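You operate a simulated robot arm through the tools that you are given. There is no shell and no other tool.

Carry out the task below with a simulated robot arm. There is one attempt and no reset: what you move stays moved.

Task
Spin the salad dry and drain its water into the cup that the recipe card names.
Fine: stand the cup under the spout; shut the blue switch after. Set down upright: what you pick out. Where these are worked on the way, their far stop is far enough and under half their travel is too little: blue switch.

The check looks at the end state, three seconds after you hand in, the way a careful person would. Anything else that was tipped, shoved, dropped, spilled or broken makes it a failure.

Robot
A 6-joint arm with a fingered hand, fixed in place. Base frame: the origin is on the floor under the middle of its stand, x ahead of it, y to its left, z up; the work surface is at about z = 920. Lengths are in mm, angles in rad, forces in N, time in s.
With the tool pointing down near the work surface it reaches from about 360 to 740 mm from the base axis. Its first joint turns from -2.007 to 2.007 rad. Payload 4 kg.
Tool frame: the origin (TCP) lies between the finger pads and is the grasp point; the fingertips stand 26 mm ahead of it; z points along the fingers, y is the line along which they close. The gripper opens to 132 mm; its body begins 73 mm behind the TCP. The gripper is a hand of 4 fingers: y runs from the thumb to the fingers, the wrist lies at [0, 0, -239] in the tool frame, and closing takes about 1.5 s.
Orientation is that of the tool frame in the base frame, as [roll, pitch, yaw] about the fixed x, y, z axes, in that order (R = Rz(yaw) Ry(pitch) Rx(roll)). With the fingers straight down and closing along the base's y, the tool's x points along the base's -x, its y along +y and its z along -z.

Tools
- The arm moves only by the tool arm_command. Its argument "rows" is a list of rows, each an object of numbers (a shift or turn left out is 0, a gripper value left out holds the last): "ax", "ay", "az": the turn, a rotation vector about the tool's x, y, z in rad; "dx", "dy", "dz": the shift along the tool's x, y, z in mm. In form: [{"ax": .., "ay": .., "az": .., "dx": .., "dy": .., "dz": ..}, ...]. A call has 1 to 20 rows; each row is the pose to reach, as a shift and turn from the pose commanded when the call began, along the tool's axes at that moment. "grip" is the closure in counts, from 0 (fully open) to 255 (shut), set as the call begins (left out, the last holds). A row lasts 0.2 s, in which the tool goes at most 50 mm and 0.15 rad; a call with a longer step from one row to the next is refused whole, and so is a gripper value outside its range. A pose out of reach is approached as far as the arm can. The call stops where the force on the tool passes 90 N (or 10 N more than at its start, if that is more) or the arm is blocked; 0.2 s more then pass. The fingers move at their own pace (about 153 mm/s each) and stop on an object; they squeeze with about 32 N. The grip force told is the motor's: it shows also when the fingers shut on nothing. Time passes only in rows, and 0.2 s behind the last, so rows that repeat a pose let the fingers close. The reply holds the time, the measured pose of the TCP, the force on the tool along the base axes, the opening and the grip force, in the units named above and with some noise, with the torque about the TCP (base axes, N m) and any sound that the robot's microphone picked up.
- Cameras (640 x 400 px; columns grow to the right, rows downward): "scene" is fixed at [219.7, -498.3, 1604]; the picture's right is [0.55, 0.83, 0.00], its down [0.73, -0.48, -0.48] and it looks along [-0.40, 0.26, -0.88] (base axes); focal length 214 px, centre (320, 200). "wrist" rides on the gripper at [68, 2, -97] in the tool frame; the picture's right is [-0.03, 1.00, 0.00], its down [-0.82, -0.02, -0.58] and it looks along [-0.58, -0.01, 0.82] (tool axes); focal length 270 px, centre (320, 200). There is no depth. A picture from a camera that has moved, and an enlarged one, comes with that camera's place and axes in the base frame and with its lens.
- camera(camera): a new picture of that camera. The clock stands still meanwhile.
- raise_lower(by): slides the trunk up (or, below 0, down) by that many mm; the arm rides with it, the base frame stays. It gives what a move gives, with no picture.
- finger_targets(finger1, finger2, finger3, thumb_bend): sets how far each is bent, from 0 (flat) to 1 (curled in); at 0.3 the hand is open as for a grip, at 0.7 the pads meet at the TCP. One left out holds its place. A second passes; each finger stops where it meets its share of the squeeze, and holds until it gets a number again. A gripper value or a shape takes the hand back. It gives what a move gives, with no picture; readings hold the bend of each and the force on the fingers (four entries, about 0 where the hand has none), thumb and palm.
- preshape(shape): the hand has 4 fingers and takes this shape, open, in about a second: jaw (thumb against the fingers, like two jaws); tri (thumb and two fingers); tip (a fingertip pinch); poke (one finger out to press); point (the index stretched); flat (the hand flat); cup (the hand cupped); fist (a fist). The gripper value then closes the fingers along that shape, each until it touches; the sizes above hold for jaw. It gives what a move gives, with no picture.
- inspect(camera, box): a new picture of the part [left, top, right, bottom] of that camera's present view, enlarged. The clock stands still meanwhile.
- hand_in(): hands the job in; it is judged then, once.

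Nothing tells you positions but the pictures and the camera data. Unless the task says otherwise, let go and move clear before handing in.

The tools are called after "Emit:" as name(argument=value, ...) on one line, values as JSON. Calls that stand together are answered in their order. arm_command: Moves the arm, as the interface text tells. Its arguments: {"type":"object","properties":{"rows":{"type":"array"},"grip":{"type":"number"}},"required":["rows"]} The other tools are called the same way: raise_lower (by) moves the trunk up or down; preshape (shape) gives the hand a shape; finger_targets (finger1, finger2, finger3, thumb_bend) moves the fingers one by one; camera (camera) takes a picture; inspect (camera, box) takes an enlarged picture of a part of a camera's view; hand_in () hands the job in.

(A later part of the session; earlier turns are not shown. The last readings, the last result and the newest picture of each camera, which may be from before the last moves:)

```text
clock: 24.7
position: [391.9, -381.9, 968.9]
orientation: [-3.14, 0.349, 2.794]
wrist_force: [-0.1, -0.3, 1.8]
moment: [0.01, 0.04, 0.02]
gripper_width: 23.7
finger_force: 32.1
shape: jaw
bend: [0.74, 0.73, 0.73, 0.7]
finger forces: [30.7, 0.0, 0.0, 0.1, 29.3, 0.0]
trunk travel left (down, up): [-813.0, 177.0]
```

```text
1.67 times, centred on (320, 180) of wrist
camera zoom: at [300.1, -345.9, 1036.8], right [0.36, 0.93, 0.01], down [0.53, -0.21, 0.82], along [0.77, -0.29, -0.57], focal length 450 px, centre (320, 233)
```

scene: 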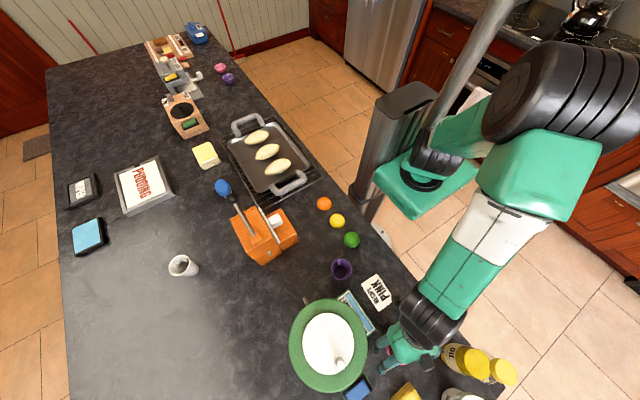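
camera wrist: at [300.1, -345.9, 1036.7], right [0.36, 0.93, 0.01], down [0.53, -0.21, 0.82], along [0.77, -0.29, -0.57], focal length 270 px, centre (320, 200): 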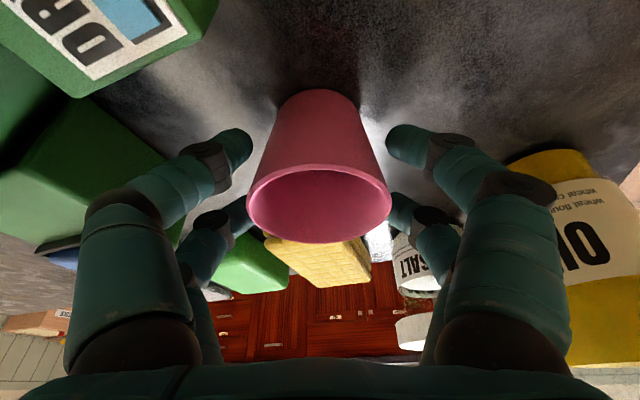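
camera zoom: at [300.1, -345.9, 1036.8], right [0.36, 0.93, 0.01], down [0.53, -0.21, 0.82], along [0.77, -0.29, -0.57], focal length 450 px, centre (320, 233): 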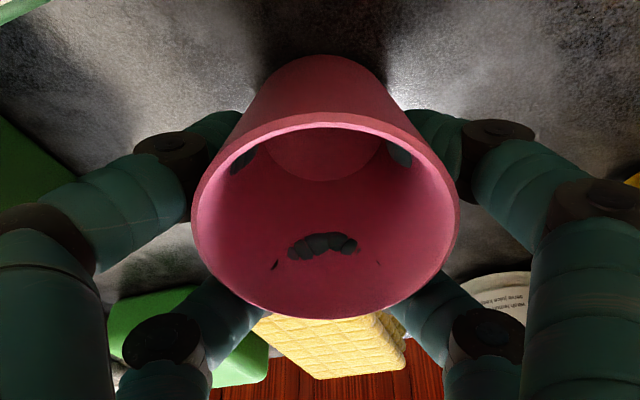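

The squeeze goes straight to 32 N and tips the cup toward the hand, because the tilted finger pairs touch at different heights. A vertical grasp will hold it evenly, so I'll let go, rise, and turn the tool straight down. The plan is then to set the cup short of the spout and nudge it under.

Emit:
arm_command(rows=[{"dx": 0}, {"dx": 0}, {"dx": 0}, {"dx": 0}, {"dx": 0}], grip=60)

Emit:
raise_lower(by=112)

Emit:
camera(camera="wrist")

```text
clock: 25.9
position: [391.6, -381.8, 968.9]
orientation: [-3.139, 0.35, 2.794]
wrist_force: [-0.5, -0.6, -0.2]
moment: [-0.03, -0.01, -0.01]
gripper_width: 100.7
finger_force: 0.0
shape: jaw
bend: [0.63, 0.63, 0.63, 0.49]
finger forces: [0.0, 0.0, 0.0, 0.0, 0.1, 0.0]
trunk travel left (down, up): [-813.0, 177.0]
```

```text
clock: 27.4
position: [390.5, -381.0, 1081.1]
orientation: [3.141, 0.349, 2.795]
wrist_force: [-0.1, 0.5, -0.1]
moment: [-0.07, -0.02, 0.01]
gripper_width: 100.9
finger_force: 0.0
shape: jaw
bend: [0.63, 0.63, 0.63, 0.49]
finger forces: [0.1, 0.0, 0.0, 0.0, 0.1, 0.0]
trunk travel left (down, up): [-925.0, 65.0]
```

```text
taken
camera wrist: at [300.2, -345.9, 1148.6], right [0.36, 0.93, 0.01], down [0.53, -0.21, 0.82], along [0.77, -0.29, -0.57], focal length 270 px, centre (320, 200)
```

wrist: 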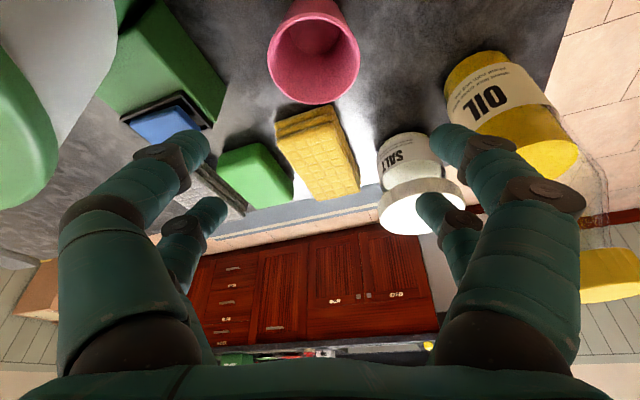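

Emit:
arm_command(rows=[{"ay": 0.116, "dx": 1.3, "dy": -0.6, "dz": 1.7}, {"ay": 0.233, "dx": 2.6, "dy": -1.2, "dz": 3.3}, {"ay": 0.349, "dx": 4, "dy": -1.8, "dz": 5}, {"ay": 0.349, "dx": 4, "dy": -1.8, "dz": 5}])

Emit:
camera(camera="wrist")

```text
clock: 28.4
position: [387.8, -382.8, 1075.0]
orientation: [-3.14, -0.001, 2.793]
wrist_force: [0.3, -0.2, 0.5]
moment: [-0.01, 0.01, -0.01]
gripper_width: 100.8
finger_force: 0.0
shape: jaw
bend: [0.63, 0.63, 0.63, 0.49]
finger forces: [0.0, 0.1, 0.0, 0.0, 0.0, 0.1]
trunk travel left (down, up): [-925.0, 65.0]
```

```text
taken
camera wrist: at [324.4, -356.6, 1172.1], right [0.37, 0.93, 0.0], down [0.76, -0.3, 0.58], along [0.54, -0.21, -0.82], focal length 270 px, centre (320, 200)
```

wrist: 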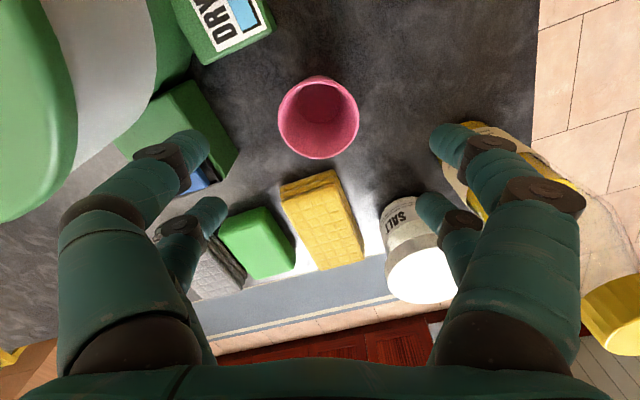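

Emit:
arm_command(rows=[{"dx": 2.2, "dy": 0.3, "dz": 30}, {"dx": 2.2, "dy": 0.3, "dz": 60}, {"dx": 2.2, "dy": 0.3, "dz": 90}, {"dx": 2.2, "dy": 0.3, "dz": 112}, {"dx": 2.2, "dy": 0.3, "dz": 112}])

Emit:
camera(camera="wrist")

```text
clock: 29.6
position: [387.7, -380.6, 962.3]
orientation: [-3.14, 0.0, 2.791]
wrist_force: [-0.3, 1.1, -0.1]
moment: [0.01, -0.02, -0.01]
gripper_width: 100.5
finger_force: 0.0
shape: jaw
bend: [0.63, 0.63, 0.63, 0.49]
finger forces: [0.0, 0.0, 0.0, 0.1, 0.0, 0.0]
trunk travel left (down, up): [-925.0, 65.0]
```

```text
taken
camera wrist: at [323.6, -354.7, 1059.0], right [0.37, 0.93, 0.0], down [0.76, -0.3, 0.58], along [0.54, -0.21, -0.82], focal length 270 px, centre (320, 200)
```

wrist: 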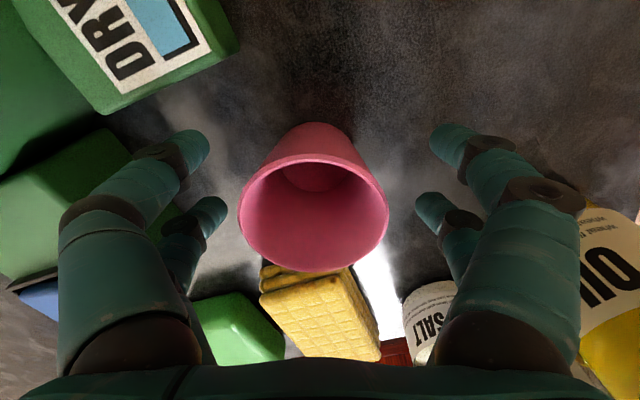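

Emit:
arm_command(rows=[{"dx": 1.6, "dy": -2.1, "dz": 2}, {"dx": 1.6, "dy": -2.1, "dz": 2}, {"dx": 1.6, "dy": -2.1, "dz": 2}, {"dx": 1.6, "dy": -2.1, "dz": 2}, {"dx": 1.6, "dy": -2.1, "dz": 2}], grip=180)

Emit:
camera(camera="wrist")

```text
clock: 30.8
position: [383.9, -380.5, 960.6]
orientation: [3.142, -0.001, 2.793]
wrist_force: [-0.1, -1.1, 0.2]
moment: [0.0, 0.0, 0.01]
gripper_width: 39.1
finger_force: 0.0
shape: jaw
bend: [0.73, 0.73, 0.73, 0.7]
finger forces: [0.0, 0.1, 0.0, 0.0, 0.0, 0.0]
trunk travel left (down, up): [-925.0, 65.0]
```

```text
taken
camera wrist: at [321.2, -356.7, 1057.6], right [0.37, 0.93, 0.0], down [0.76, -0.3, 0.58], along [0.54, -0.21, -0.82], focal length 270 px, centre (320, 200)
```

wrist: 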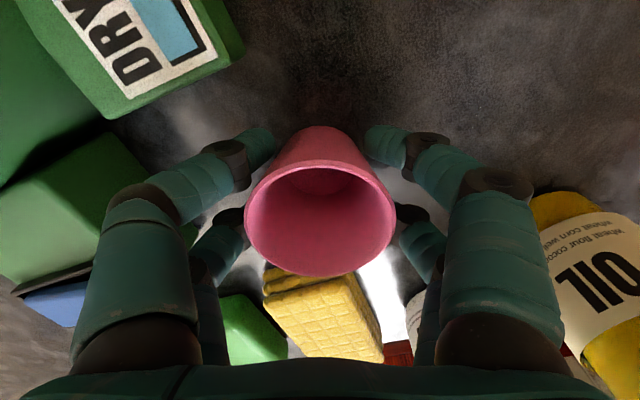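

Emit:
arm_command(rows=[{"dx": 0}, {"dx": 0}, {"dx": 0}, {"dx": 0}], grip=200)

Emit:
camera(camera="wrist")

```text
clock: 31.8
position: [385.4, -381.7, 960.5]
orientation: [-3.141, 0.0, 2.793]
wrist_force: [0.4, 0.3, -0.6]
moment: [0.0, -0.03, 0.0]
gripper_width: 29.5
finger_force: 0.1
shape: jaw
bend: [0.73, 0.73, 0.73, 0.7]
finger forces: [0.8, 0.7, 1.1, 0.0, 0.0, 0.0]
trunk travel left (down, up): [-925.0, 65.0]
```

```text
taken
camera wrist: at [321.2, -356.7, 1057.6], right [0.37, 0.93, 0.0], down [0.76, -0.3, 0.58], along [0.54, -0.21, -0.82], focal length 270 px, centre (320, 200)
```

wrist: 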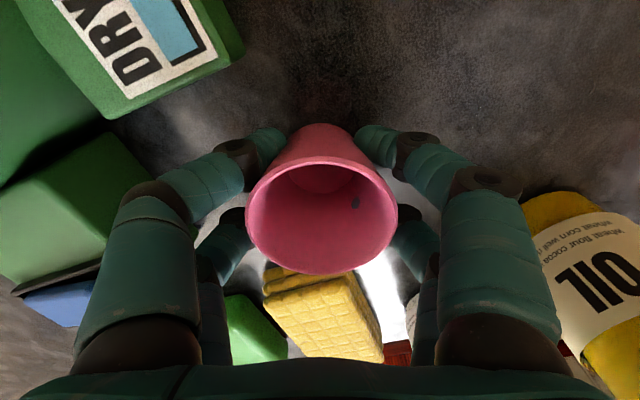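

Emit:
arm_command(rows=[{"dx": 0}, {"dx": 0}, {"dx": 0}, {"dx": 0}], grip=208)

Emit:
camera(camera="wrist")

```text
clock: 32.8
position: [385.4, -381.2, 960.6]
orientation: [-3.14, 0.001, 2.792]
wrist_force: [-0.2, 0.7, 0.3]
moment: [-0.01, 0.01, 0.0]
gripper_width: 26.3
finger_force: 0.0
shape: jaw
bend: [0.73, 0.72, 0.72, 0.7]
finger forces: [1.7, 1.0, 2.2, 0.0, 0.1, 0.1]
trunk travel left (down, up): [-925.0, 65.0]
```

```text
taken
camera wrist: at [321.2, -356.7, 1057.7], right [0.37, 0.93, 0.0], down [0.76, -0.3, 0.58], along [0.54, -0.21, -0.82], focal length 270 px, centre (320, 200)
```

wrist: 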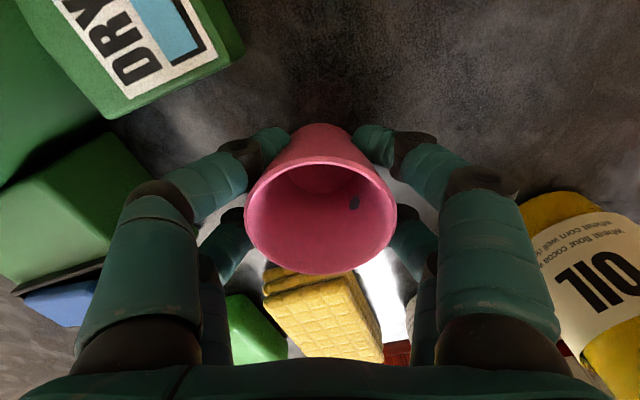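

Emit:
arm_command(rows=[{"dx": 0}, {"dx": 0}, {"dx": 0}, {"dx": 0}], grip=220)

Emit:
inspect(camera="wrist", box=[200, 60, 440, 300])

```text
clock: 33.8
position: [383.9, -380.6, 961.1]
orientation: [3.141, -0.001, 2.794]
wrist_force: [-0.7, -0.5, -1.0]
moment: [0.01, -0.01, 0.0]
gripper_width: 18.2
finger_force: 32.1
shape: jaw
bend: [0.73, 0.73, 0.73, 0.71]
finger forces: [29.4, 33.2, 27.5, 0.0, 31.0, 0.0]
trunk travel left (down, up): [-925.0, 65.0]
```

```text
1.67 times, centred on (320, 180) of wrist
camera zoom: at [321.3, -356.7, 1057.6], right [0.37, 0.93, 0.0], down [0.76, -0.3, 0.58], along [0.54, -0.21, -0.82], focal length 450 px, centre (320, 233)
```

zoom: 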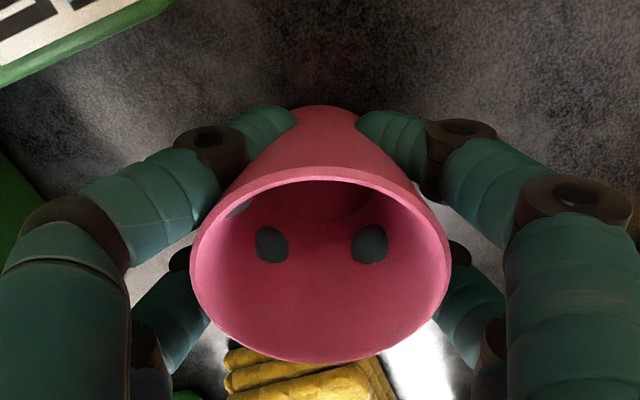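

All four fingers now hold evenly at about 30 N and the cup is upright. I'll lift slightly to test the hold.

Emit:
arm_command(rows=[{"dz": -15}, {"dz": -30}, {"dz": -50}, {"dz": -50}])

Emit:
camera(camera="wrist")

Emit:
camera(camera="scene")

```text
clock: 34.8
position: [384.4, -381.8, 1010.3]
orientation: [-3.142, -0.002, 2.792]
wrist_force: [-0.1, -1.3, -0.2]
moment: [-0.01, -0.02, 0.0]
gripper_width: 17.8
finger_force: 31.9
shape: jaw
bend: [0.73, 0.73, 0.73, 0.71]
finger forces: [30.3, 34.4, 27.8, 0.0, 31.3, 0.1]
trunk travel left (down, up): [-925.0, 65.0]
```

```text
taken
camera wrist: at [320.7, -356.9, 1108.1], right [0.37, 0.93, 0.0], down [0.76, -0.3, 0.58], along [0.54, -0.21, -0.82], focal length 270 px, centre (320, 200)
```

wrist: 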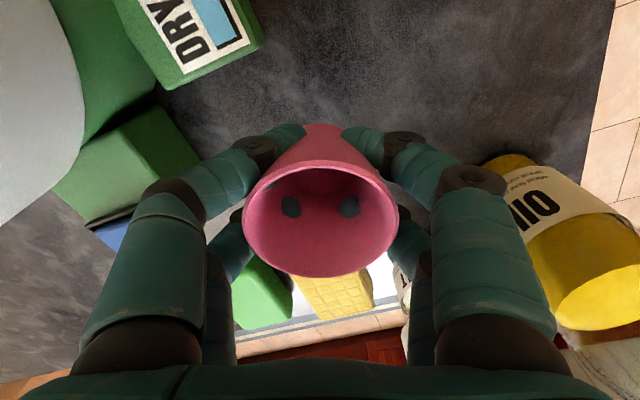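

```text
taken
```

scene: 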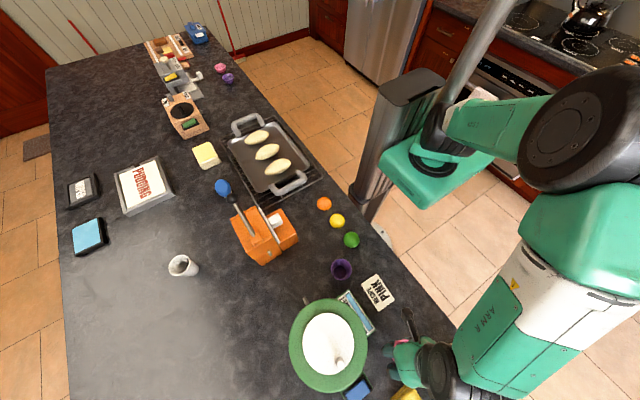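

The hold is firm. I'll lift high above the spinner and carry the cup over to a spot short of the spout at about (116, -511), turning the hand square on the way.

Emit:
arm_command(rows=[{"dz": -40}, {"dz": -80}, {"dz": -120}, {"dz": -160}, {"dz": -200}, {"dx": 26, "dy": -26.7, "dz": -200, "az": -0.044}, {"dx": 52, "dy": -53.4, "dz": -200, "az": -0.087}, {"dx": 78, "dy": -80, "dz": -200, "az": -0.131}, {"dx": 104, "dy": -106.7, "dz": -200, "az": -0.175}, {"dx": 130, "dy": -133.4, "dz": -200, "az": -0.218}, {"dx": 156, "dy": -160, "dz": -200, "az": -0.262}, {"dx": 182, "dy": -186.7, "dz": -200, "az": -0.305}, {"dx": 208.2, "dy": -213.4, "dz": -200, "az": -0.349}, {"dx": 208.2, "dy": -213.4, "dz": -200, "az": -0.349}])

Emit:
camera(camera="wrist")

Emit:
camera(camera="scene")

```text
clock: 37.8
position: [120.3, -511.5, 1212.4]
orientation: [-3.141, -0.008, 3.135]
wrist_force: [0.0, 0.0, 0.4]
moment: [0.0, -0.01, 0.02]
gripper_width: 17.5
finger_force: 32.4
shape: jaw
bend: [0.73, 0.73, 0.73, 0.71]
finger forces: [31.3, 36.3, 28.7, 0.2, 33.3, 0.1]
out of reach, approached as far as the arm can: row 13, 14
trunk travel left (down, up): [-925.0, 65.0]
```

```text
taken
camera wrist: at [52.7, -508.6, 1310.1], right [0.03, 1.0, 0.0], down [0.82, -0.02, 0.57], along [0.57, -0.02, -0.82], focal length 270 px, centre (320, 200)
```

wrist: 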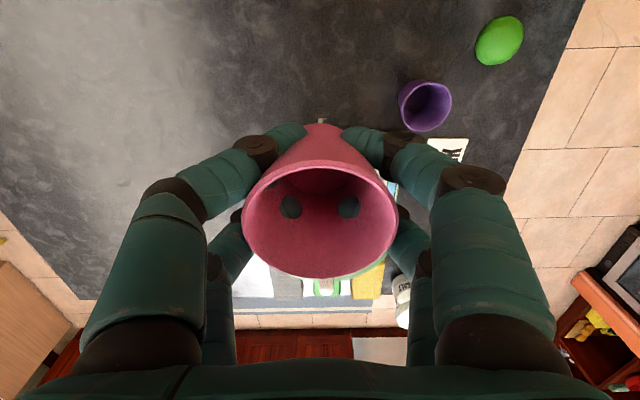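

```text
taken
```

scene: 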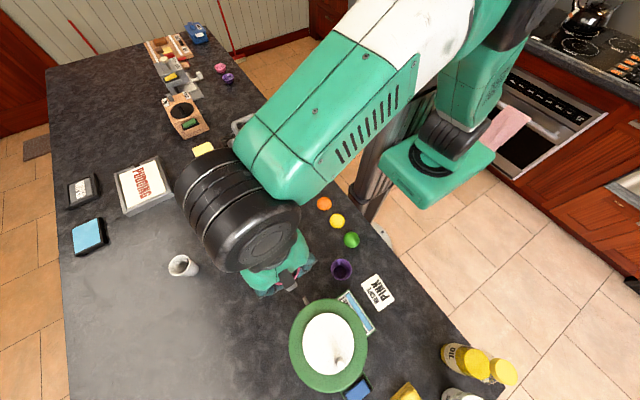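

The arm is slightly beyond a wrist limit with the hand square, so I'll turn it back to the earlier yaw of about -20°, where there was room. Then I'll descend.

Emit:
arm_command(rows=[{"az": 0.12}, {"az": 0.24}, {"az": 0.35}, {"az": 0.35}])

```text
clock: 38.8
position: [120.0, -510.9, 1211.3]
orientation: [3.14, -0.001, 2.788]
wrist_force: [0.0, -0.3, 0.3]
moment: [-0.01, 0.0, 0.0]
gripper_width: 17.6
finger_force: 32.4
shape: jaw
bend: [0.73, 0.73, 0.73, 0.71]
finger forces: [31.4, 36.3, 28.9, 0.1, 33.3, 0.0]
trunk travel left (down, up): [-925.0, 65.0]
```

Emit:
arm_command(rows=[{"dx": 4, "dy": -0.4, "dz": 40}, {"dx": 4, "dy": -0.4, "dz": 80}, {"dx": 4, "dy": -0.4, "dz": 120}, {"dx": 4, "dy": -0.4, "dz": 160}, {"dx": 4, "dy": -0.4, "dz": 195}, {"dx": 4, "dy": -0.4, "dz": 195}])

Emit:
camera(camera="wrist")

Emit:
camera(camera="scene")

```text
clock: 40.2
position: [116.3, -511.1, 1016.9]
orientation: [-3.14, 0.002, 2.792]
wrist_force: [-0.1, 0.2, -0.6]
moment: [-0.01, -0.02, 0.01]
gripper_width: 17.2
finger_force: 32.3
shape: jaw
bend: [0.73, 0.73, 0.73, 0.71]
finger forces: [32.9, 37.5, 30.1, 0.1, 34.4, 0.0]
trunk travel left (down, up): [-925.0, 65.0]
```

```text
taken
camera wrist: at [53.4, -485.5, 1114.1], right [0.37, 0.93, 0.0], down [0.76, -0.3, 0.58], along [0.54, -0.21, -0.82], focal length 270 px, centre (320, 200)
```

wrist: 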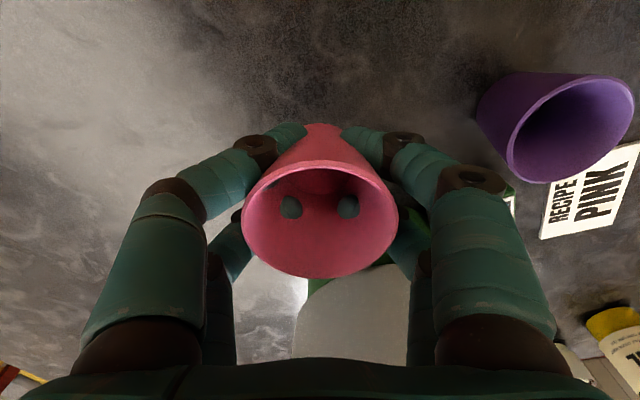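

```text
taken
```

scene: 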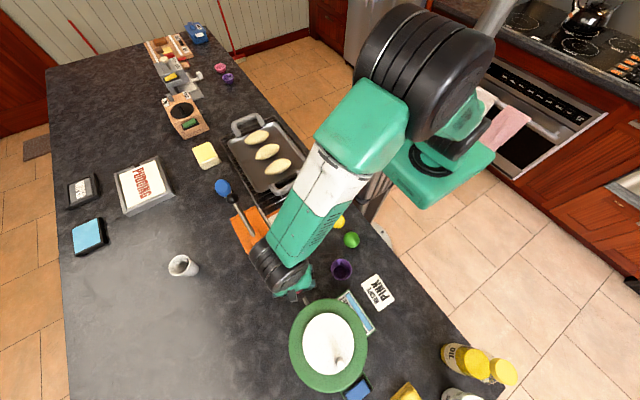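

Emit:
inspect(camera="scene", box=[240, 230, 380, 340])

```text
3.64 times, centred on (310, 285) of scene
camera zoom: at [219.7, -498.3, 1604.0], right [0.55, 0.83, 0.0], down [0.73, -0.48, -0.48], along [-0.4, 0.26, -0.88], focal length 780 px, centre (356, -109)
```

zoom: 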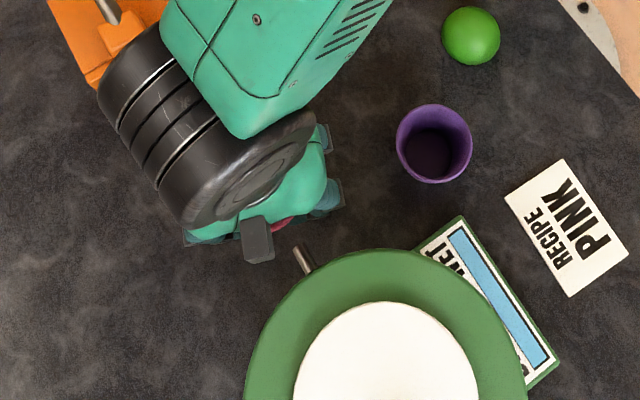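

Emit:
arm_command(rows=[{"dz": 20}, {"dz": 40}, {"dz": 53}, {"dz": 53}])

Emit:
camera(camera="wrist")

```text
clock: 41.2
position: [117.6, -511.1, 963.5]
orientation: [-3.138, 0.0, 2.792]
wrist_force: [-0.7, -0.3, -0.3]
moment: [-0.01, -0.03, -0.04]
gripper_width: 17.3
finger_force: 31.9
shape: jaw
bend: [0.73, 0.73, 0.73, 0.71]
finger forces: [33.3, 37.8, 30.6, 0.1, 34.7, 0.1]
trunk travel left (down, up): [-925.0, 65.0]
```

```text
taken
camera wrist: at [52.7, -486.3, 1059.8], right [0.37, 0.93, 0.0], down [0.76, -0.3, 0.58], along [0.54, -0.21, -0.82], focal length 270 px, centre (320, 200)
```

wrist: 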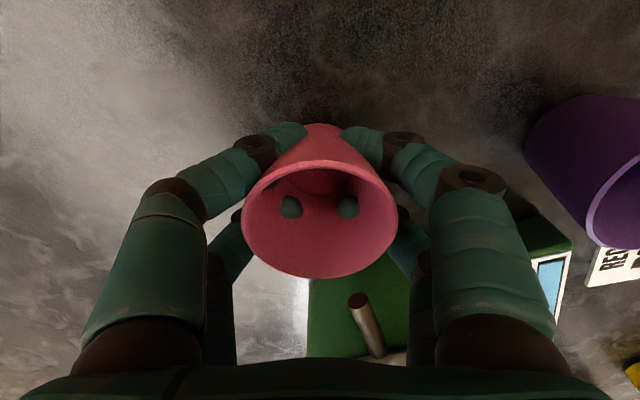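

Emit:
arm_command(rows=[{"dz": 2}, {"dz": 4}, {"dz": 4}])

```text
clock: 42.0
position: [115.9, -511.5, 959.8]
orientation: [3.141, 0.0, 2.793]
wrist_force: [0.1, 0.4, -1.2]
moment: [-0.02, 0.02, 0.01]
gripper_width: 17.4
finger_force: 32.1
shape: jaw
bend: [0.73, 0.73, 0.73, 0.71]
finger forces: [33.4, 37.9, 30.5, 0.1, 34.6, 0.0]
trunk travel left (down, up): [-925.0, 65.0]
```

Emit:
arm_command(rows=[{"dz": 1}, {"dz": 2}, {"dz": 2}])

Emit:
inspect(camera="wrist", box=[200, 60, 440, 300])

```text
clock: 42.8
position: [115.6, -510.7, 957.8]
orientation: [-3.139, 0.002, 2.792]
wrist_force: [-0.2, 0.4, 2.4]
moment: [-0.01, -0.02, -0.02]
gripper_width: 17.1
finger_force: 31.8
shape: jaw
bend: [0.73, 0.73, 0.73, 0.71]
finger forces: [33.4, 37.5, 30.4, 0.0, 35.1, 0.1]
trunk travel left (down, up): [-925.0, 65.0]
```

```text
1.67 times, centred on (320, 180) of wrist
camera zoom: at [52.5, -485.3, 1054.7], right [0.37, 0.93, 0.0], down [0.76, -0.3, 0.58], along [0.54, -0.21, -0.82], focal length 450 px, centre (320, 233)
```

zoom: 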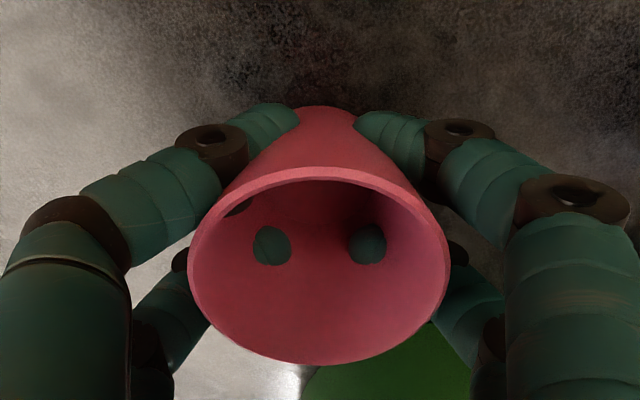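

The table is carrying the cup (2.4 N of contact). I'll open the fingers partway to let go, then lift.

Emit:
arm_command(rows=[{"dz": 0}, {"dz": 0}, {"dz": 0}, {"dz": 0}, {"dz": 0}, {"dz": 0}], grip=100)

Emit:
camera(camera="wrist")

```text
clock: 44.2
position: [115.4, -511.5, 956.1]
orientation: [-3.139, 0.001, 2.793]
wrist_force: [0.4, 0.4, 0.2]
moment: [0.01, -0.01, 0.0]
gripper_width: 80.0
finger_force: 0.1
shape: jaw
bend: [0.71, 0.71, 0.71, 0.7]
finger forces: [0.1, 0.0, 0.0, 0.0, 0.0, 0.1]
trunk travel left (down, up): [-925.0, 65.0]
```

```text
taken
camera wrist: at [52.6, -485.3, 1054.4], right [0.37, 0.93, 0.0], down [0.76, -0.3, 0.58], along [0.54, -0.21, -0.82], focal length 270 px, centre (320, 200)
```

wrist: 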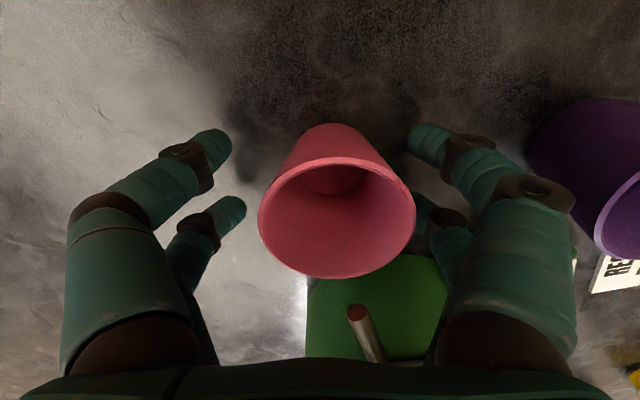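

The cup stands upright at about (117, -504), and the spout tip is visible at about (162, -511). I'll shift the hand back about 12 mm relative to the cup, regrip and slide it partway under the spout with the hand still clear of the lid.

Emit:
arm_command(rows=[{"dx": 6, "dy": 3.7, "dz": 0}, {"dx": 12.6, "dy": 7.5, "dz": -1}, {"dx": 12.6, "dy": 7.5, "dz": -1}])

Emit:
camera(camera="wrist")

```text
clock: 45.0
position: [106.6, -500.1, 957.8]
orientation: [-3.139, 0.001, 2.792]
wrist_force: [0.4, 0.7, 0.2]
moment: [-0.01, 0.0, -0.01]
gripper_width: 79.9
finger_force: 0.1
shape: jaw
bend: [0.71, 0.71, 0.71, 0.7]
finger forces: [0.0, 0.1, 0.0, 0.1, 0.0, 0.0]
trunk travel left (down, up): [-925.0, 65.0]
```

```text
taken
camera wrist: at [43.4, -473.9, 1055.5], right [0.37, 0.93, 0.0], down [0.76, -0.3, 0.58], along [0.54, -0.21, -0.82], focal length 270 px, centre (320, 200)
```

wrist: 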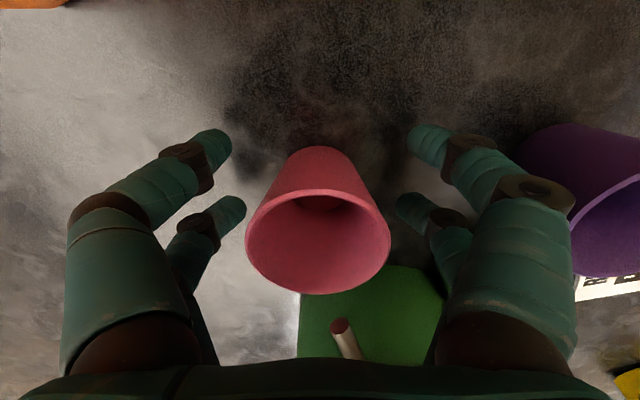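

Emit:
arm_command(rows=[{"dz": 0}, {"dz": 0}, {"dz": 0}, {"dz": 0}, {"dz": 0}, {"dz": 0}], grip=205)

Emit:
camera(camera="wrist")

```text
clock: 46.4
position: [108.4, -498.9, 959.0]
orientation: [-3.139, 0.0, 2.791]
wrist_force: [-0.8, -0.4, 1.7]
moment: [-0.01, -0.02, -0.01]
gripper_width: 28.2
finger_force: 0.0
shape: jaw
bend: [0.73, 0.72, 0.72, 0.7]
finger forces: [0.0, 2.6, 2.7, 0.1, 0.1, 0.1]
trunk travel left (down, up): [-925.0, 65.0]
```

```text
taken
camera wrist: at [43.5, -473.8, 1055.5], right [0.37, 0.93, 0.0], down [0.76, -0.3, 0.58], along [0.54, -0.21, -0.82], focal length 270 px, centre (320, 200)
```

wrist: 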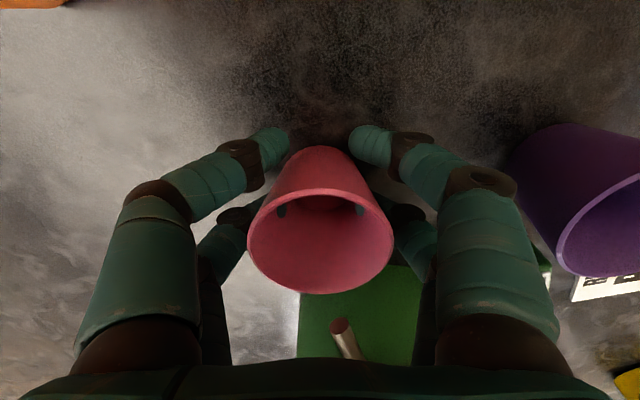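

Emit:
arm_command(rows=[{"dz": 0}, {"dz": 0}, {"dz": 0}, {"dz": 0}], grip=222)

Emit:
camera(camera="wrist")

```text
clock: 47.4
position: [107.3, -498.5, 958.6]
orientation: [-3.139, 0.001, 2.792]
wrist_force: [-0.1, 0.2, 4.5]
moment: [-0.03, -0.11, -0.05]
gripper_width: 20.2
finger_force: 0.1
shape: jaw
bend: [0.72, 0.71, 0.71, 0.7]
finger forces: [0.1, 4.6, 4.8, 0.0, 0.0, 0.0]
trunk travel left (down, up): [-925.0, 65.0]
```

```text
taken
camera wrist: at [43.5, -473.7, 1055.6], right [0.37, 0.93, 0.0], down [0.76, -0.3, 0.58], along [0.54, -0.21, -0.82], focal length 270 px, centre (320, 200)
```

wrist: 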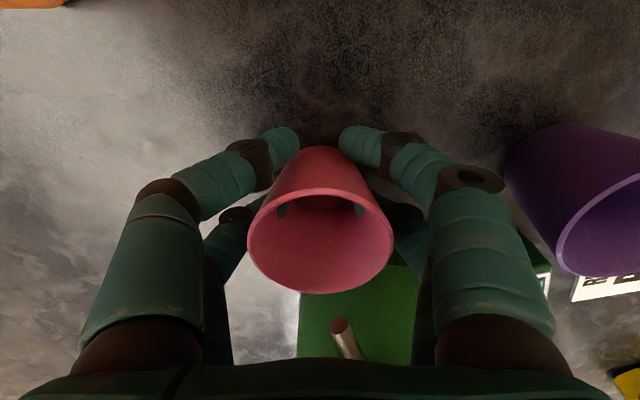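

The far finger pair holds the cup lightly, with the near pair just behind it. I'll slide slowly toward the spout by about 15 mm.

Emit:
arm_command(rows=[{"dx": -4, "dy": 0.6}, {"dx": -8, "dy": 1.2}, {"dx": -12, "dy": 1.8}, {"dx": -15.5, "dy": 2.4}, {"dx": -15.5, "dy": 2.4}])

Emit:
camera(camera="wrist")

Emit:
inspect(camera="scene", box=[250, 250, 350, 320])

```text
clock: 48.6
position: [122.4, -500.9, 958.5]
orientation: [-3.14, 0.001, 2.792]
wrist_force: [0.3, -0.3, 3.4]
moment: [-0.03, -0.02, 0.01]
gripper_width: 20.4
finger_force: 0.0
shape: jaw
bend: [0.72, 0.71, 0.71, 0.7]
finger forces: [0.0, 4.5, 4.8, 0.0, 0.1, 0.0]
trunk travel left (down, up): [-925.0, 65.0]
```

```text
taken
camera wrist: at [59.2, -475.9, 1055.7], right [0.37, 0.93, 0.0], down [0.76, -0.3, 0.58], along [0.54, -0.21, -0.82], focal length 270 px, centre (320, 200)
```

wrist: 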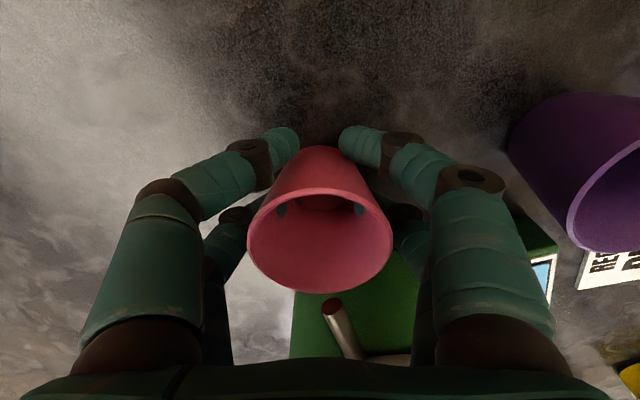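

```text
5.71 times, centred on (300, 285) of scene
camera zoom: at [219.7, -498.3, 1604.0], right [0.55, 0.83, 0.0], down [0.73, -0.48, -0.48], along [-0.4, 0.26, -0.88], focal length 1226 px, centre (434, -286)
```

zoom: 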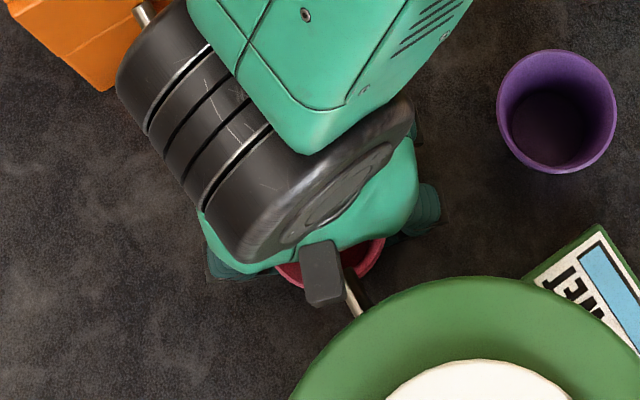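

The cup is at about (134, -506), with its rim edge just reaching the spout. I'll open up, draw the hand straight back past the cup, close the fingers behind it and nudge it the last 15 mm.

Emit:
arm_command(rows=[{"dx": 0, "dz": -2}, {"dx": 0, "dz": -2}, {"dx": 0, "dz": -2}, {"dx": 0, "dz": -2}, {"dx": 0, "dz": -2}, {"dx": 0, "dz": -2}], grip=70)

Emit:
camera(camera="wrist")

```text
clock: 50.0
position: [123.6, -501.7, 961.1]
orientation: [3.141, 0.0, 2.792]
wrist_force: [-0.2, 0.2, -0.1]
moment: [0.02, 0.0, 0.01]
gripper_width: 95.5
finger_force: 0.0
shape: jaw
bend: [0.66, 0.66, 0.66, 0.55]
finger forces: [0.1, 0.0, 0.1, 0.0, 0.0, 0.0]
trunk travel left (down, up): [-925.0, 65.0]
```

```text
taken
camera wrist: at [59.2, -475.9, 1057.7], right [0.37, 0.93, 0.0], down [0.76, -0.3, 0.58], along [0.54, -0.21, -0.82], focal length 270 px, centre (320, 200)
```

wrist: 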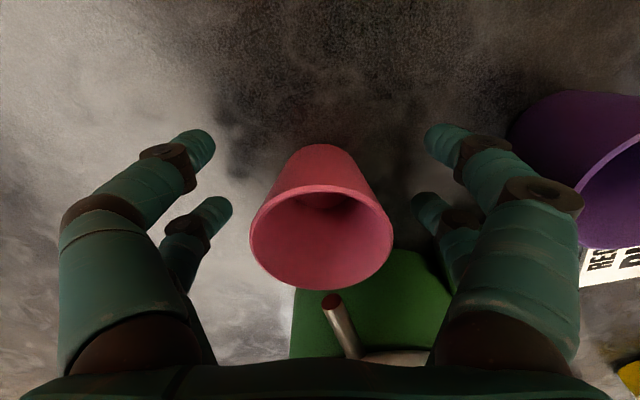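

Emit:
arm_command(rows=[{"dx": 12}, {"dx": 24}, {"dx": 36}, {"dx": 45}, {"dx": 45}])

Emit:
camera(camera="wrist")

Emit:
inspect(camera="scene", box=[220, 210, 360, 320])

```text
clock: 51.2
position: [80.6, -487.0, 960.9]
orientation: [-3.14, -0.001, 2.793]
wrist_force: [0.3, -0.2, -1.0]
moment: [-0.01, -0.02, 0.02]
gripper_width: 95.5
finger_force: 0.0
shape: jaw
bend: [0.66, 0.66, 0.66, 0.55]
finger forces: [0.0, 0.0, 0.0, 0.0, 0.1, 0.0]
trunk travel left (down, up): [-925.0, 65.0]
```

```text
taken
camera wrist: at [17.0, -461.8, 1057.4], right [0.37, 0.93, 0.0], down [0.76, -0.3, 0.58], along [0.54, -0.21, -0.82], focal length 270 px, centre (320, 200)
```

wrist: 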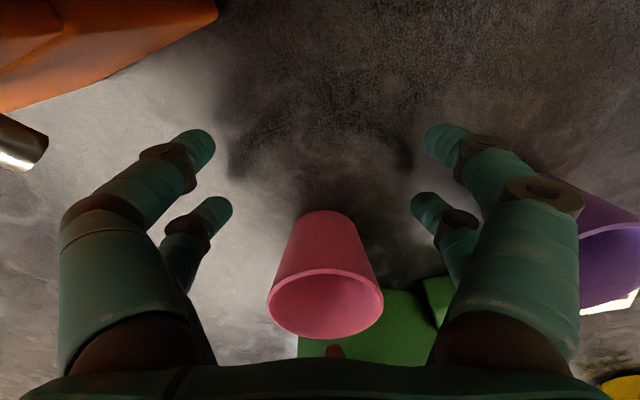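

```text
3.64 times, centred on (290, 265) of scene
camera zoom: at [219.7, -498.3, 1604.0], right [0.55, 0.83, 0.0], down [0.73, -0.48, -0.48], along [-0.4, 0.26, -0.88], focal length 780 px, centre (429, -36)
```

zoom: 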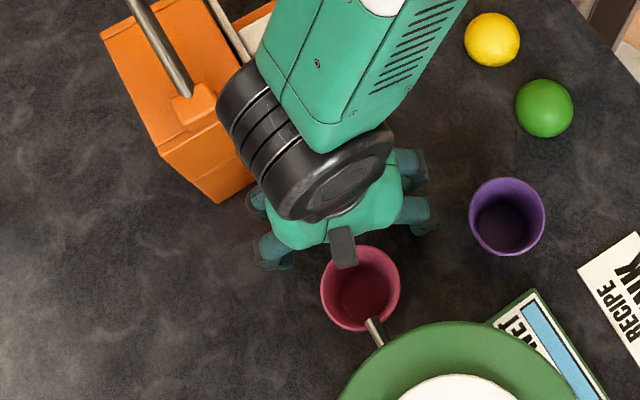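

The cup stands upright with the spout tip just over its rim. A vertical push from behind would meet it at rim height and could tip it, so I'll clamp it lightly with the front finger pair just behind its centre and slide it forward.

Emit:
arm_command(rows=[{"dx": -9, "dz": 1}, {"dx": -18, "dz": 1}, {"dx": -26, "dz": 1}, {"dx": -26, "dz": 1}])

Emit:
arm_command(rows=[{"dz": 0}, {"dz": 0}, {"dz": 0}, {"dz": 0}, {"dz": 0}], grip=185)

Emit:
camera(camera="wrist")

```text
clock: 52.2
position: [104.6, -495.8, 957.8]
orientation: [-3.14, 0.0, 2.792]
wrist_force: [-0.5, -0.1, -0.2]
moment: [-0.01, 0.02, -0.02]
gripper_width: 95.5
finger_force: 0.0
shape: jaw
bend: [0.66, 0.66, 0.66, 0.55]
finger forces: [0.0, 0.0, 0.0, 0.2, 0.1, 0.1]
trunk travel left (down, up): [-925.0, 65.0]
```

```text
clock: 53.4
position: [105.1, -497.2, 958.8]
orientation: [-3.141, 0.0, 2.792]
wrist_force: [0.6, 0.1, -0.3]
moment: [0.03, -0.01, -0.01]
gripper_width: 37.1
finger_force: 0.1
shape: jaw
bend: [0.73, 0.73, 0.73, 0.7]
finger forces: [0.0, 0.5, 0.5, 0.0, 0.0, 0.0]
trunk travel left (down, up): [-925.0, 65.0]
```

```text
taken
camera wrist: at [41.5, -471.0, 1055.9], right [0.37, 0.93, 0.0], down [0.76, -0.3, 0.58], along [0.54, -0.21, -0.82], focal length 270 px, centre (320, 200)
```

wrist: 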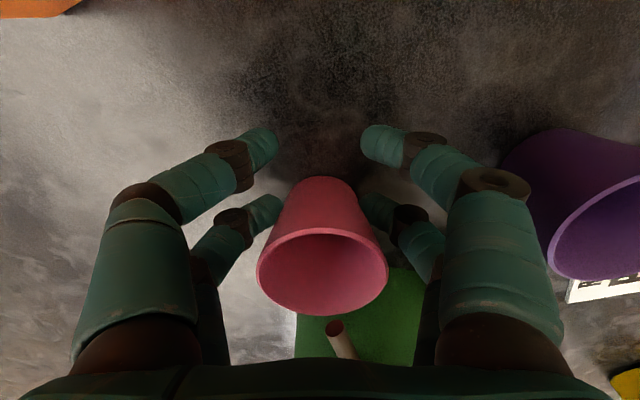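

Emit:
arm_command(rows=[{"dx": -3, "dy": 0.1}, {"dx": -6, "dy": 0.2}, {"dx": -9, "dy": 0.3}, {"dx": -12, "dy": 0.4}, {"dx": -15, "dy": 0.6}, {"dx": -15, "dy": 0.6}])

Emit:
camera(camera="wrist")

Emit:
inspect(camera="scene", box=[250, 250, 350, 320])

```text
clock: 54.8
position: [119.9, -500.3, 959.1]
orientation: [3.141, 0.0, 2.792]
wrist_force: [0.0, -0.5, 0.7]
moment: [0.01, 0.01, -0.02]
gripper_width: 37.1
finger_force: 0.0
shape: jaw
bend: [0.73, 0.73, 0.73, 0.7]
finger forces: [0.0, 0.5, 0.5, 0.1, 0.0, 0.0]
trunk travel left (down, up): [-925.0, 65.0]
```

```text
taken
camera wrist: at [55.8, -475.2, 1056.0], right [0.37, 0.93, 0.0], down [0.76, -0.3, 0.58], along [0.54, -0.21, -0.82], focal length 270 px, centre (320, 200)
```

wrist: 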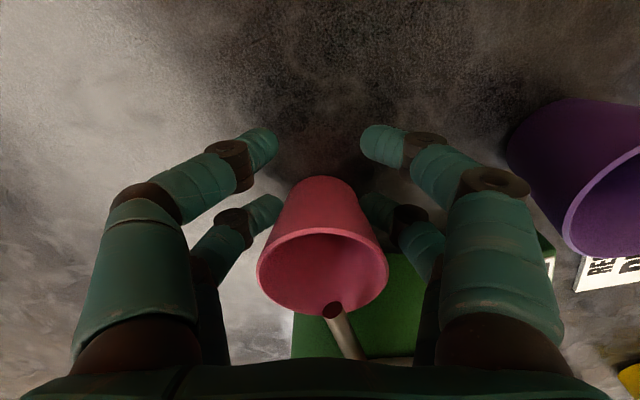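

```text
5.71 times, centred on (300, 285) of scene
camera zoom: at [219.7, -498.3, 1604.0], right [0.55, 0.83, 0.0], down [0.73, -0.48, -0.48], along [-0.4, 0.26, -0.88], focal length 1226 px, centre (434, -286)
```

zoom: 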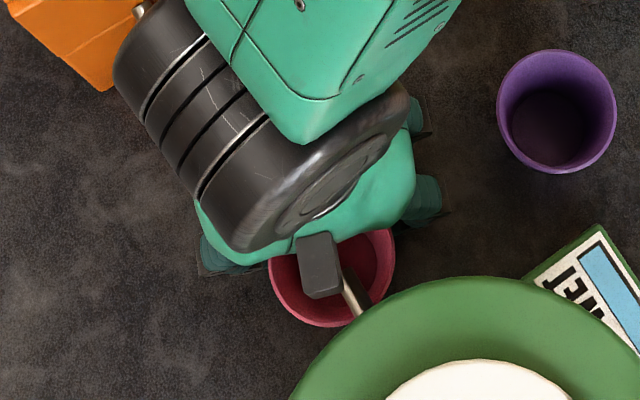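

The cup follows upright and the spout tip is now over the opening. One more small slide of about 5 mm will centre it better.

Emit:
arm_command(rows=[{"dx": -2.5, "dy": 0}, {"dx": -5, "dy": 0}, {"dx": -5, "dy": 0}])

Emit:
inspect(camera="scene", box=[270, 270, 330, 320])

Emit:
inspect(camera="wrist", box=[220, 150, 440, 370])

```text
clock: 55.6
position: [123.1, -501.2, 958.1]
orientation: [-3.142, 0.001, 2.793]
wrist_force: [0.2, 0.7, 0.1]
moment: [-0.02, 0.02, -0.02]
gripper_width: 37.3
finger_force: 0.0
shape: jaw
bend: [0.73, 0.73, 0.73, 0.7]
finger forces: [0.0, 0.5, 0.4, 0.1, 0.0, 0.1]
trunk travel left (down, up): [-925.0, 65.0]
```

```text
8.00 times, centred on (300, 295) of scene
camera zoom: at [219.7, -498.3, 1604.0], right [0.55, 0.83, 0.0], down [0.73, -0.48, -0.48], along [-0.4, 0.26, -0.88], focal length 1716 px, centre (480, -560)
```

zoom: 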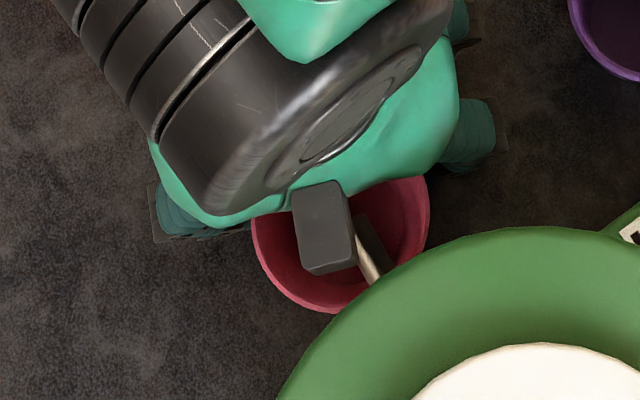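

```text
1.82 times, centred on (330, 260) of wrist
camera zoom: at [60.3, -476.3, 1056.1], right [0.37, 0.93, 0.0], down [0.76, -0.3, 0.58], along [0.54, -0.21, -0.82], focal length 491 px, centre (302, 91)
```

zoom: 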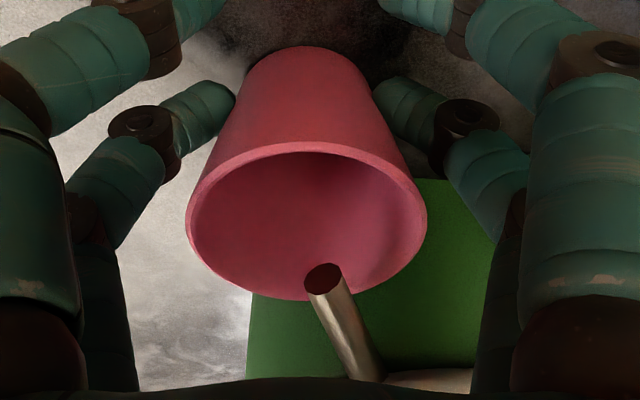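

The spout tip is now within about 8 mm of the cup's centre in both views. I'll open up, draw straight back past the cup, and lift away.

Emit:
arm_command(rows=[{"dx": 0, "dz": -1}, {"dx": 0, "dz": -1}, {"dx": 0, "dz": -1}, {"dx": 0, "dz": -1}, {"dx": 0, "dz": -1}], grip=70)

Emit:
arm_command(rows=[{"dx": 12}, {"dx": 24}, {"dx": 36}, {"dx": 48}, {"dx": 48, "dz": -30}, {"dx": 48, "dz": -70}, {"dx": 48, "dz": -110}, {"dx": 48, "dz": -150}, {"dx": 48, "dz": -190}, {"dx": 48, "dz": -230}, {"dx": 48, "dz": -230}])

Emit:
camera(camera="wrist")

Emit:
camera(camera="scene")

```text
clock: 56.8
position: [123.4, -500.9, 960.5]
orientation: [3.14, 0.001, 2.792]
wrist_force: [-0.4, 0.5, 0.2]
moment: [-0.04, 0.03, -0.01]
gripper_width: 95.3
finger_force: 0.0
shape: jaw
bend: [0.66, 0.66, 0.66, 0.55]
finger forces: [0.0, 0.0, 0.0, 0.0, 0.0, 0.0]
trunk travel left (down, up): [-925.0, 65.0]
```

```text
clock: 59.2
position: [78.6, -484.4, 1191.6]
orientation: [-3.141, 0.001, 2.793]
wrist_force: [-0.2, 0.0, 0.0]
moment: [-0.03, -0.01, 0.0]
gripper_width: 95.3
finger_force: 0.0
shape: jaw
bend: [0.66, 0.66, 0.66, 0.55]
finger forces: [0.0, 0.1, 0.0, 0.1, 0.0, 0.1]
trunk travel left (down, up): [-925.0, 65.0]
```

```text
taken
camera wrist: at [14.1, -459.3, 1289.4], right [0.37, 0.93, 0.0], down [0.76, -0.3, 0.58], along [0.54, -0.21, -0.82], focal length 270 px, centre (320, 200)
```

wrist: 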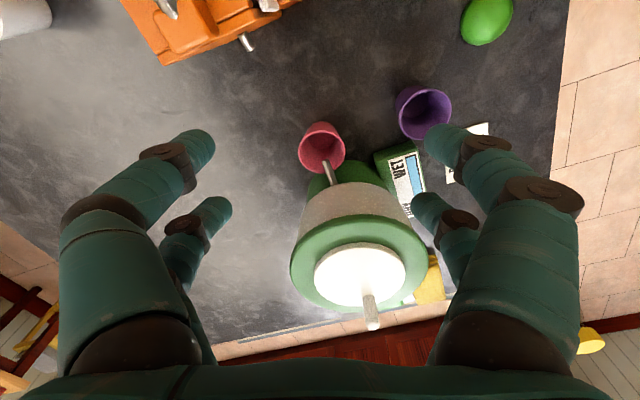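

```text
taken
```

scene: 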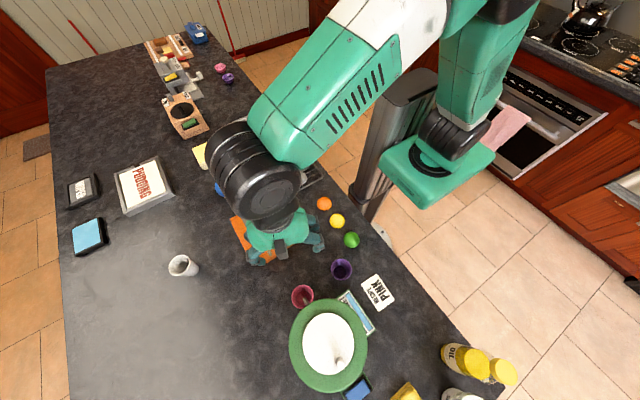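

Emit:
inspect(camera="scene", box=[270, 270, 380, 390])

Emit:
inspect(camera="wrist", box=[270, 100, 470, 340])

```text
3.33 times, centred on (325, 330) of scene
camera zoom: at [219.7, -498.3, 1604.0], right [0.55, 0.83, 0.0], down [0.73, -0.48, -0.48], along [-0.4, 0.26, -0.88], focal length 715 px, centre (303, -233)
```

zoom: 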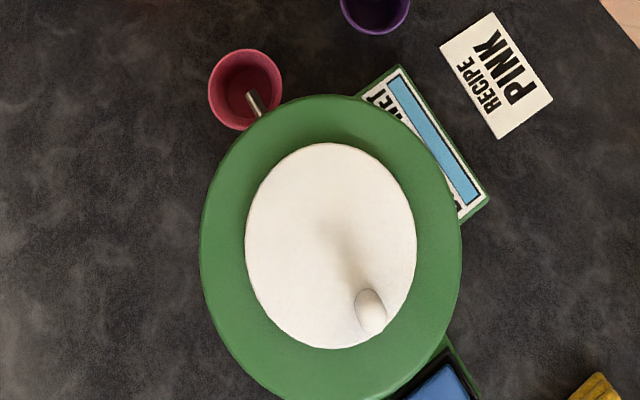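

```text
1.67 times, centred on (370, 220) of wrist
camera zoom: at [14.1, -459.3, 1289.4], right [0.37, 0.93, 0.0], down [0.76, -0.3, 0.58], along [0.54, -0.21, -0.82], focal length 450 px, centre (237, 167)
```

zoom: 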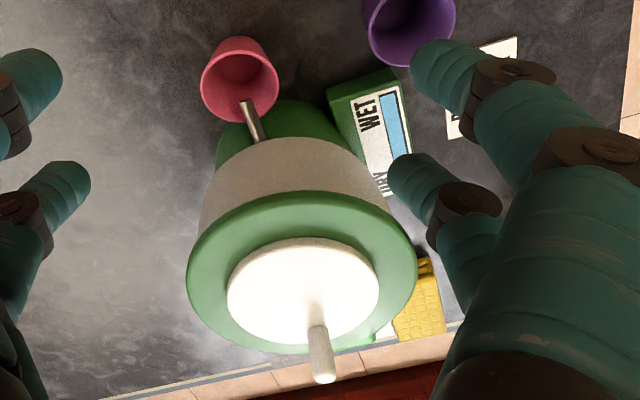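

The pink cup is standing under the spout. Next is spinning: the peg is at about (304.5, -510.5) with its top near z = 1123, and the lid axis is near (266, -510.5). I'll move above the peg and refine those figures.

Emit:
arm_command(rows=[{"dz": -40}, {"dx": -37, "dy": 8.8, "dz": -40}, {"dx": -74, "dy": 17.6, "dz": -40}, {"dx": -111, "dy": 26.5, "dz": -40}, {"dx": -148, "dy": 35.3, "dz": -40}, {"dx": -185, "dy": 44.1, "dz": -40}, {"dx": -221.3, "dy": 52.9, "dz": -40}, {"dx": -221.3, "dy": 52.9, "dz": -40}])

Emit:
camera(camera="wrist")

```text
clock: 61.0
position: [303.5, -510.5, 1232.4]
orientation: [3.14, 0.001, 2.792]
wrist_force: [0.6, 0.1, 0.8]
moment: [0.01, -0.05, 0.0]
gripper_width: 95.3
finger_force: 0.1
shape: jaw
bend: [0.66, 0.66, 0.66, 0.55]
finger forces: [0.0, 0.0, 0.0, 0.0, 0.0, 0.1]
trunk travel left (down, up): [-925.0, 65.0]
```

```text
taken
camera wrist: at [240.6, -485.3, 1328.5], right [0.37, 0.93, 0.0], down [0.76, -0.3, 0.58], along [0.54, -0.21, -0.82], focal length 270 px, centre (320, 200)
```

wrist: 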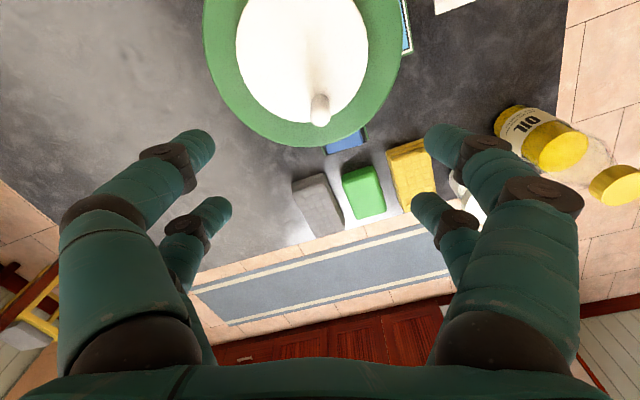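

Emit:
inspect(camera="wrist", box=[200, 0, 400, 125])

```text
3.20 times, centred on (300, 62) of wrist
camera zoom: at [240.6, -485.3, 1328.5], right [0.37, 0.93, 0.0], down [0.76, -0.3, 0.58], along [0.54, -0.21, -0.82], focal length 865 px, centre (384, 640)
```

zoom: 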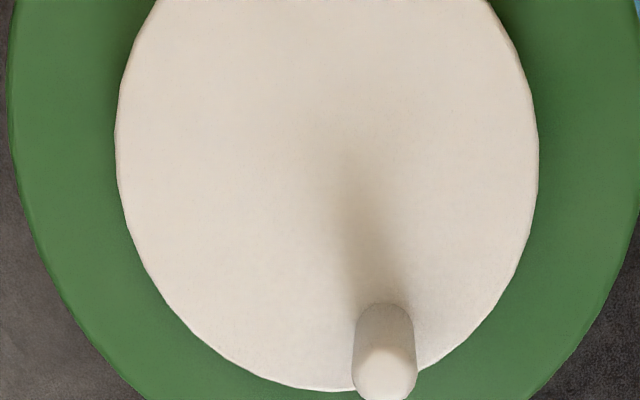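

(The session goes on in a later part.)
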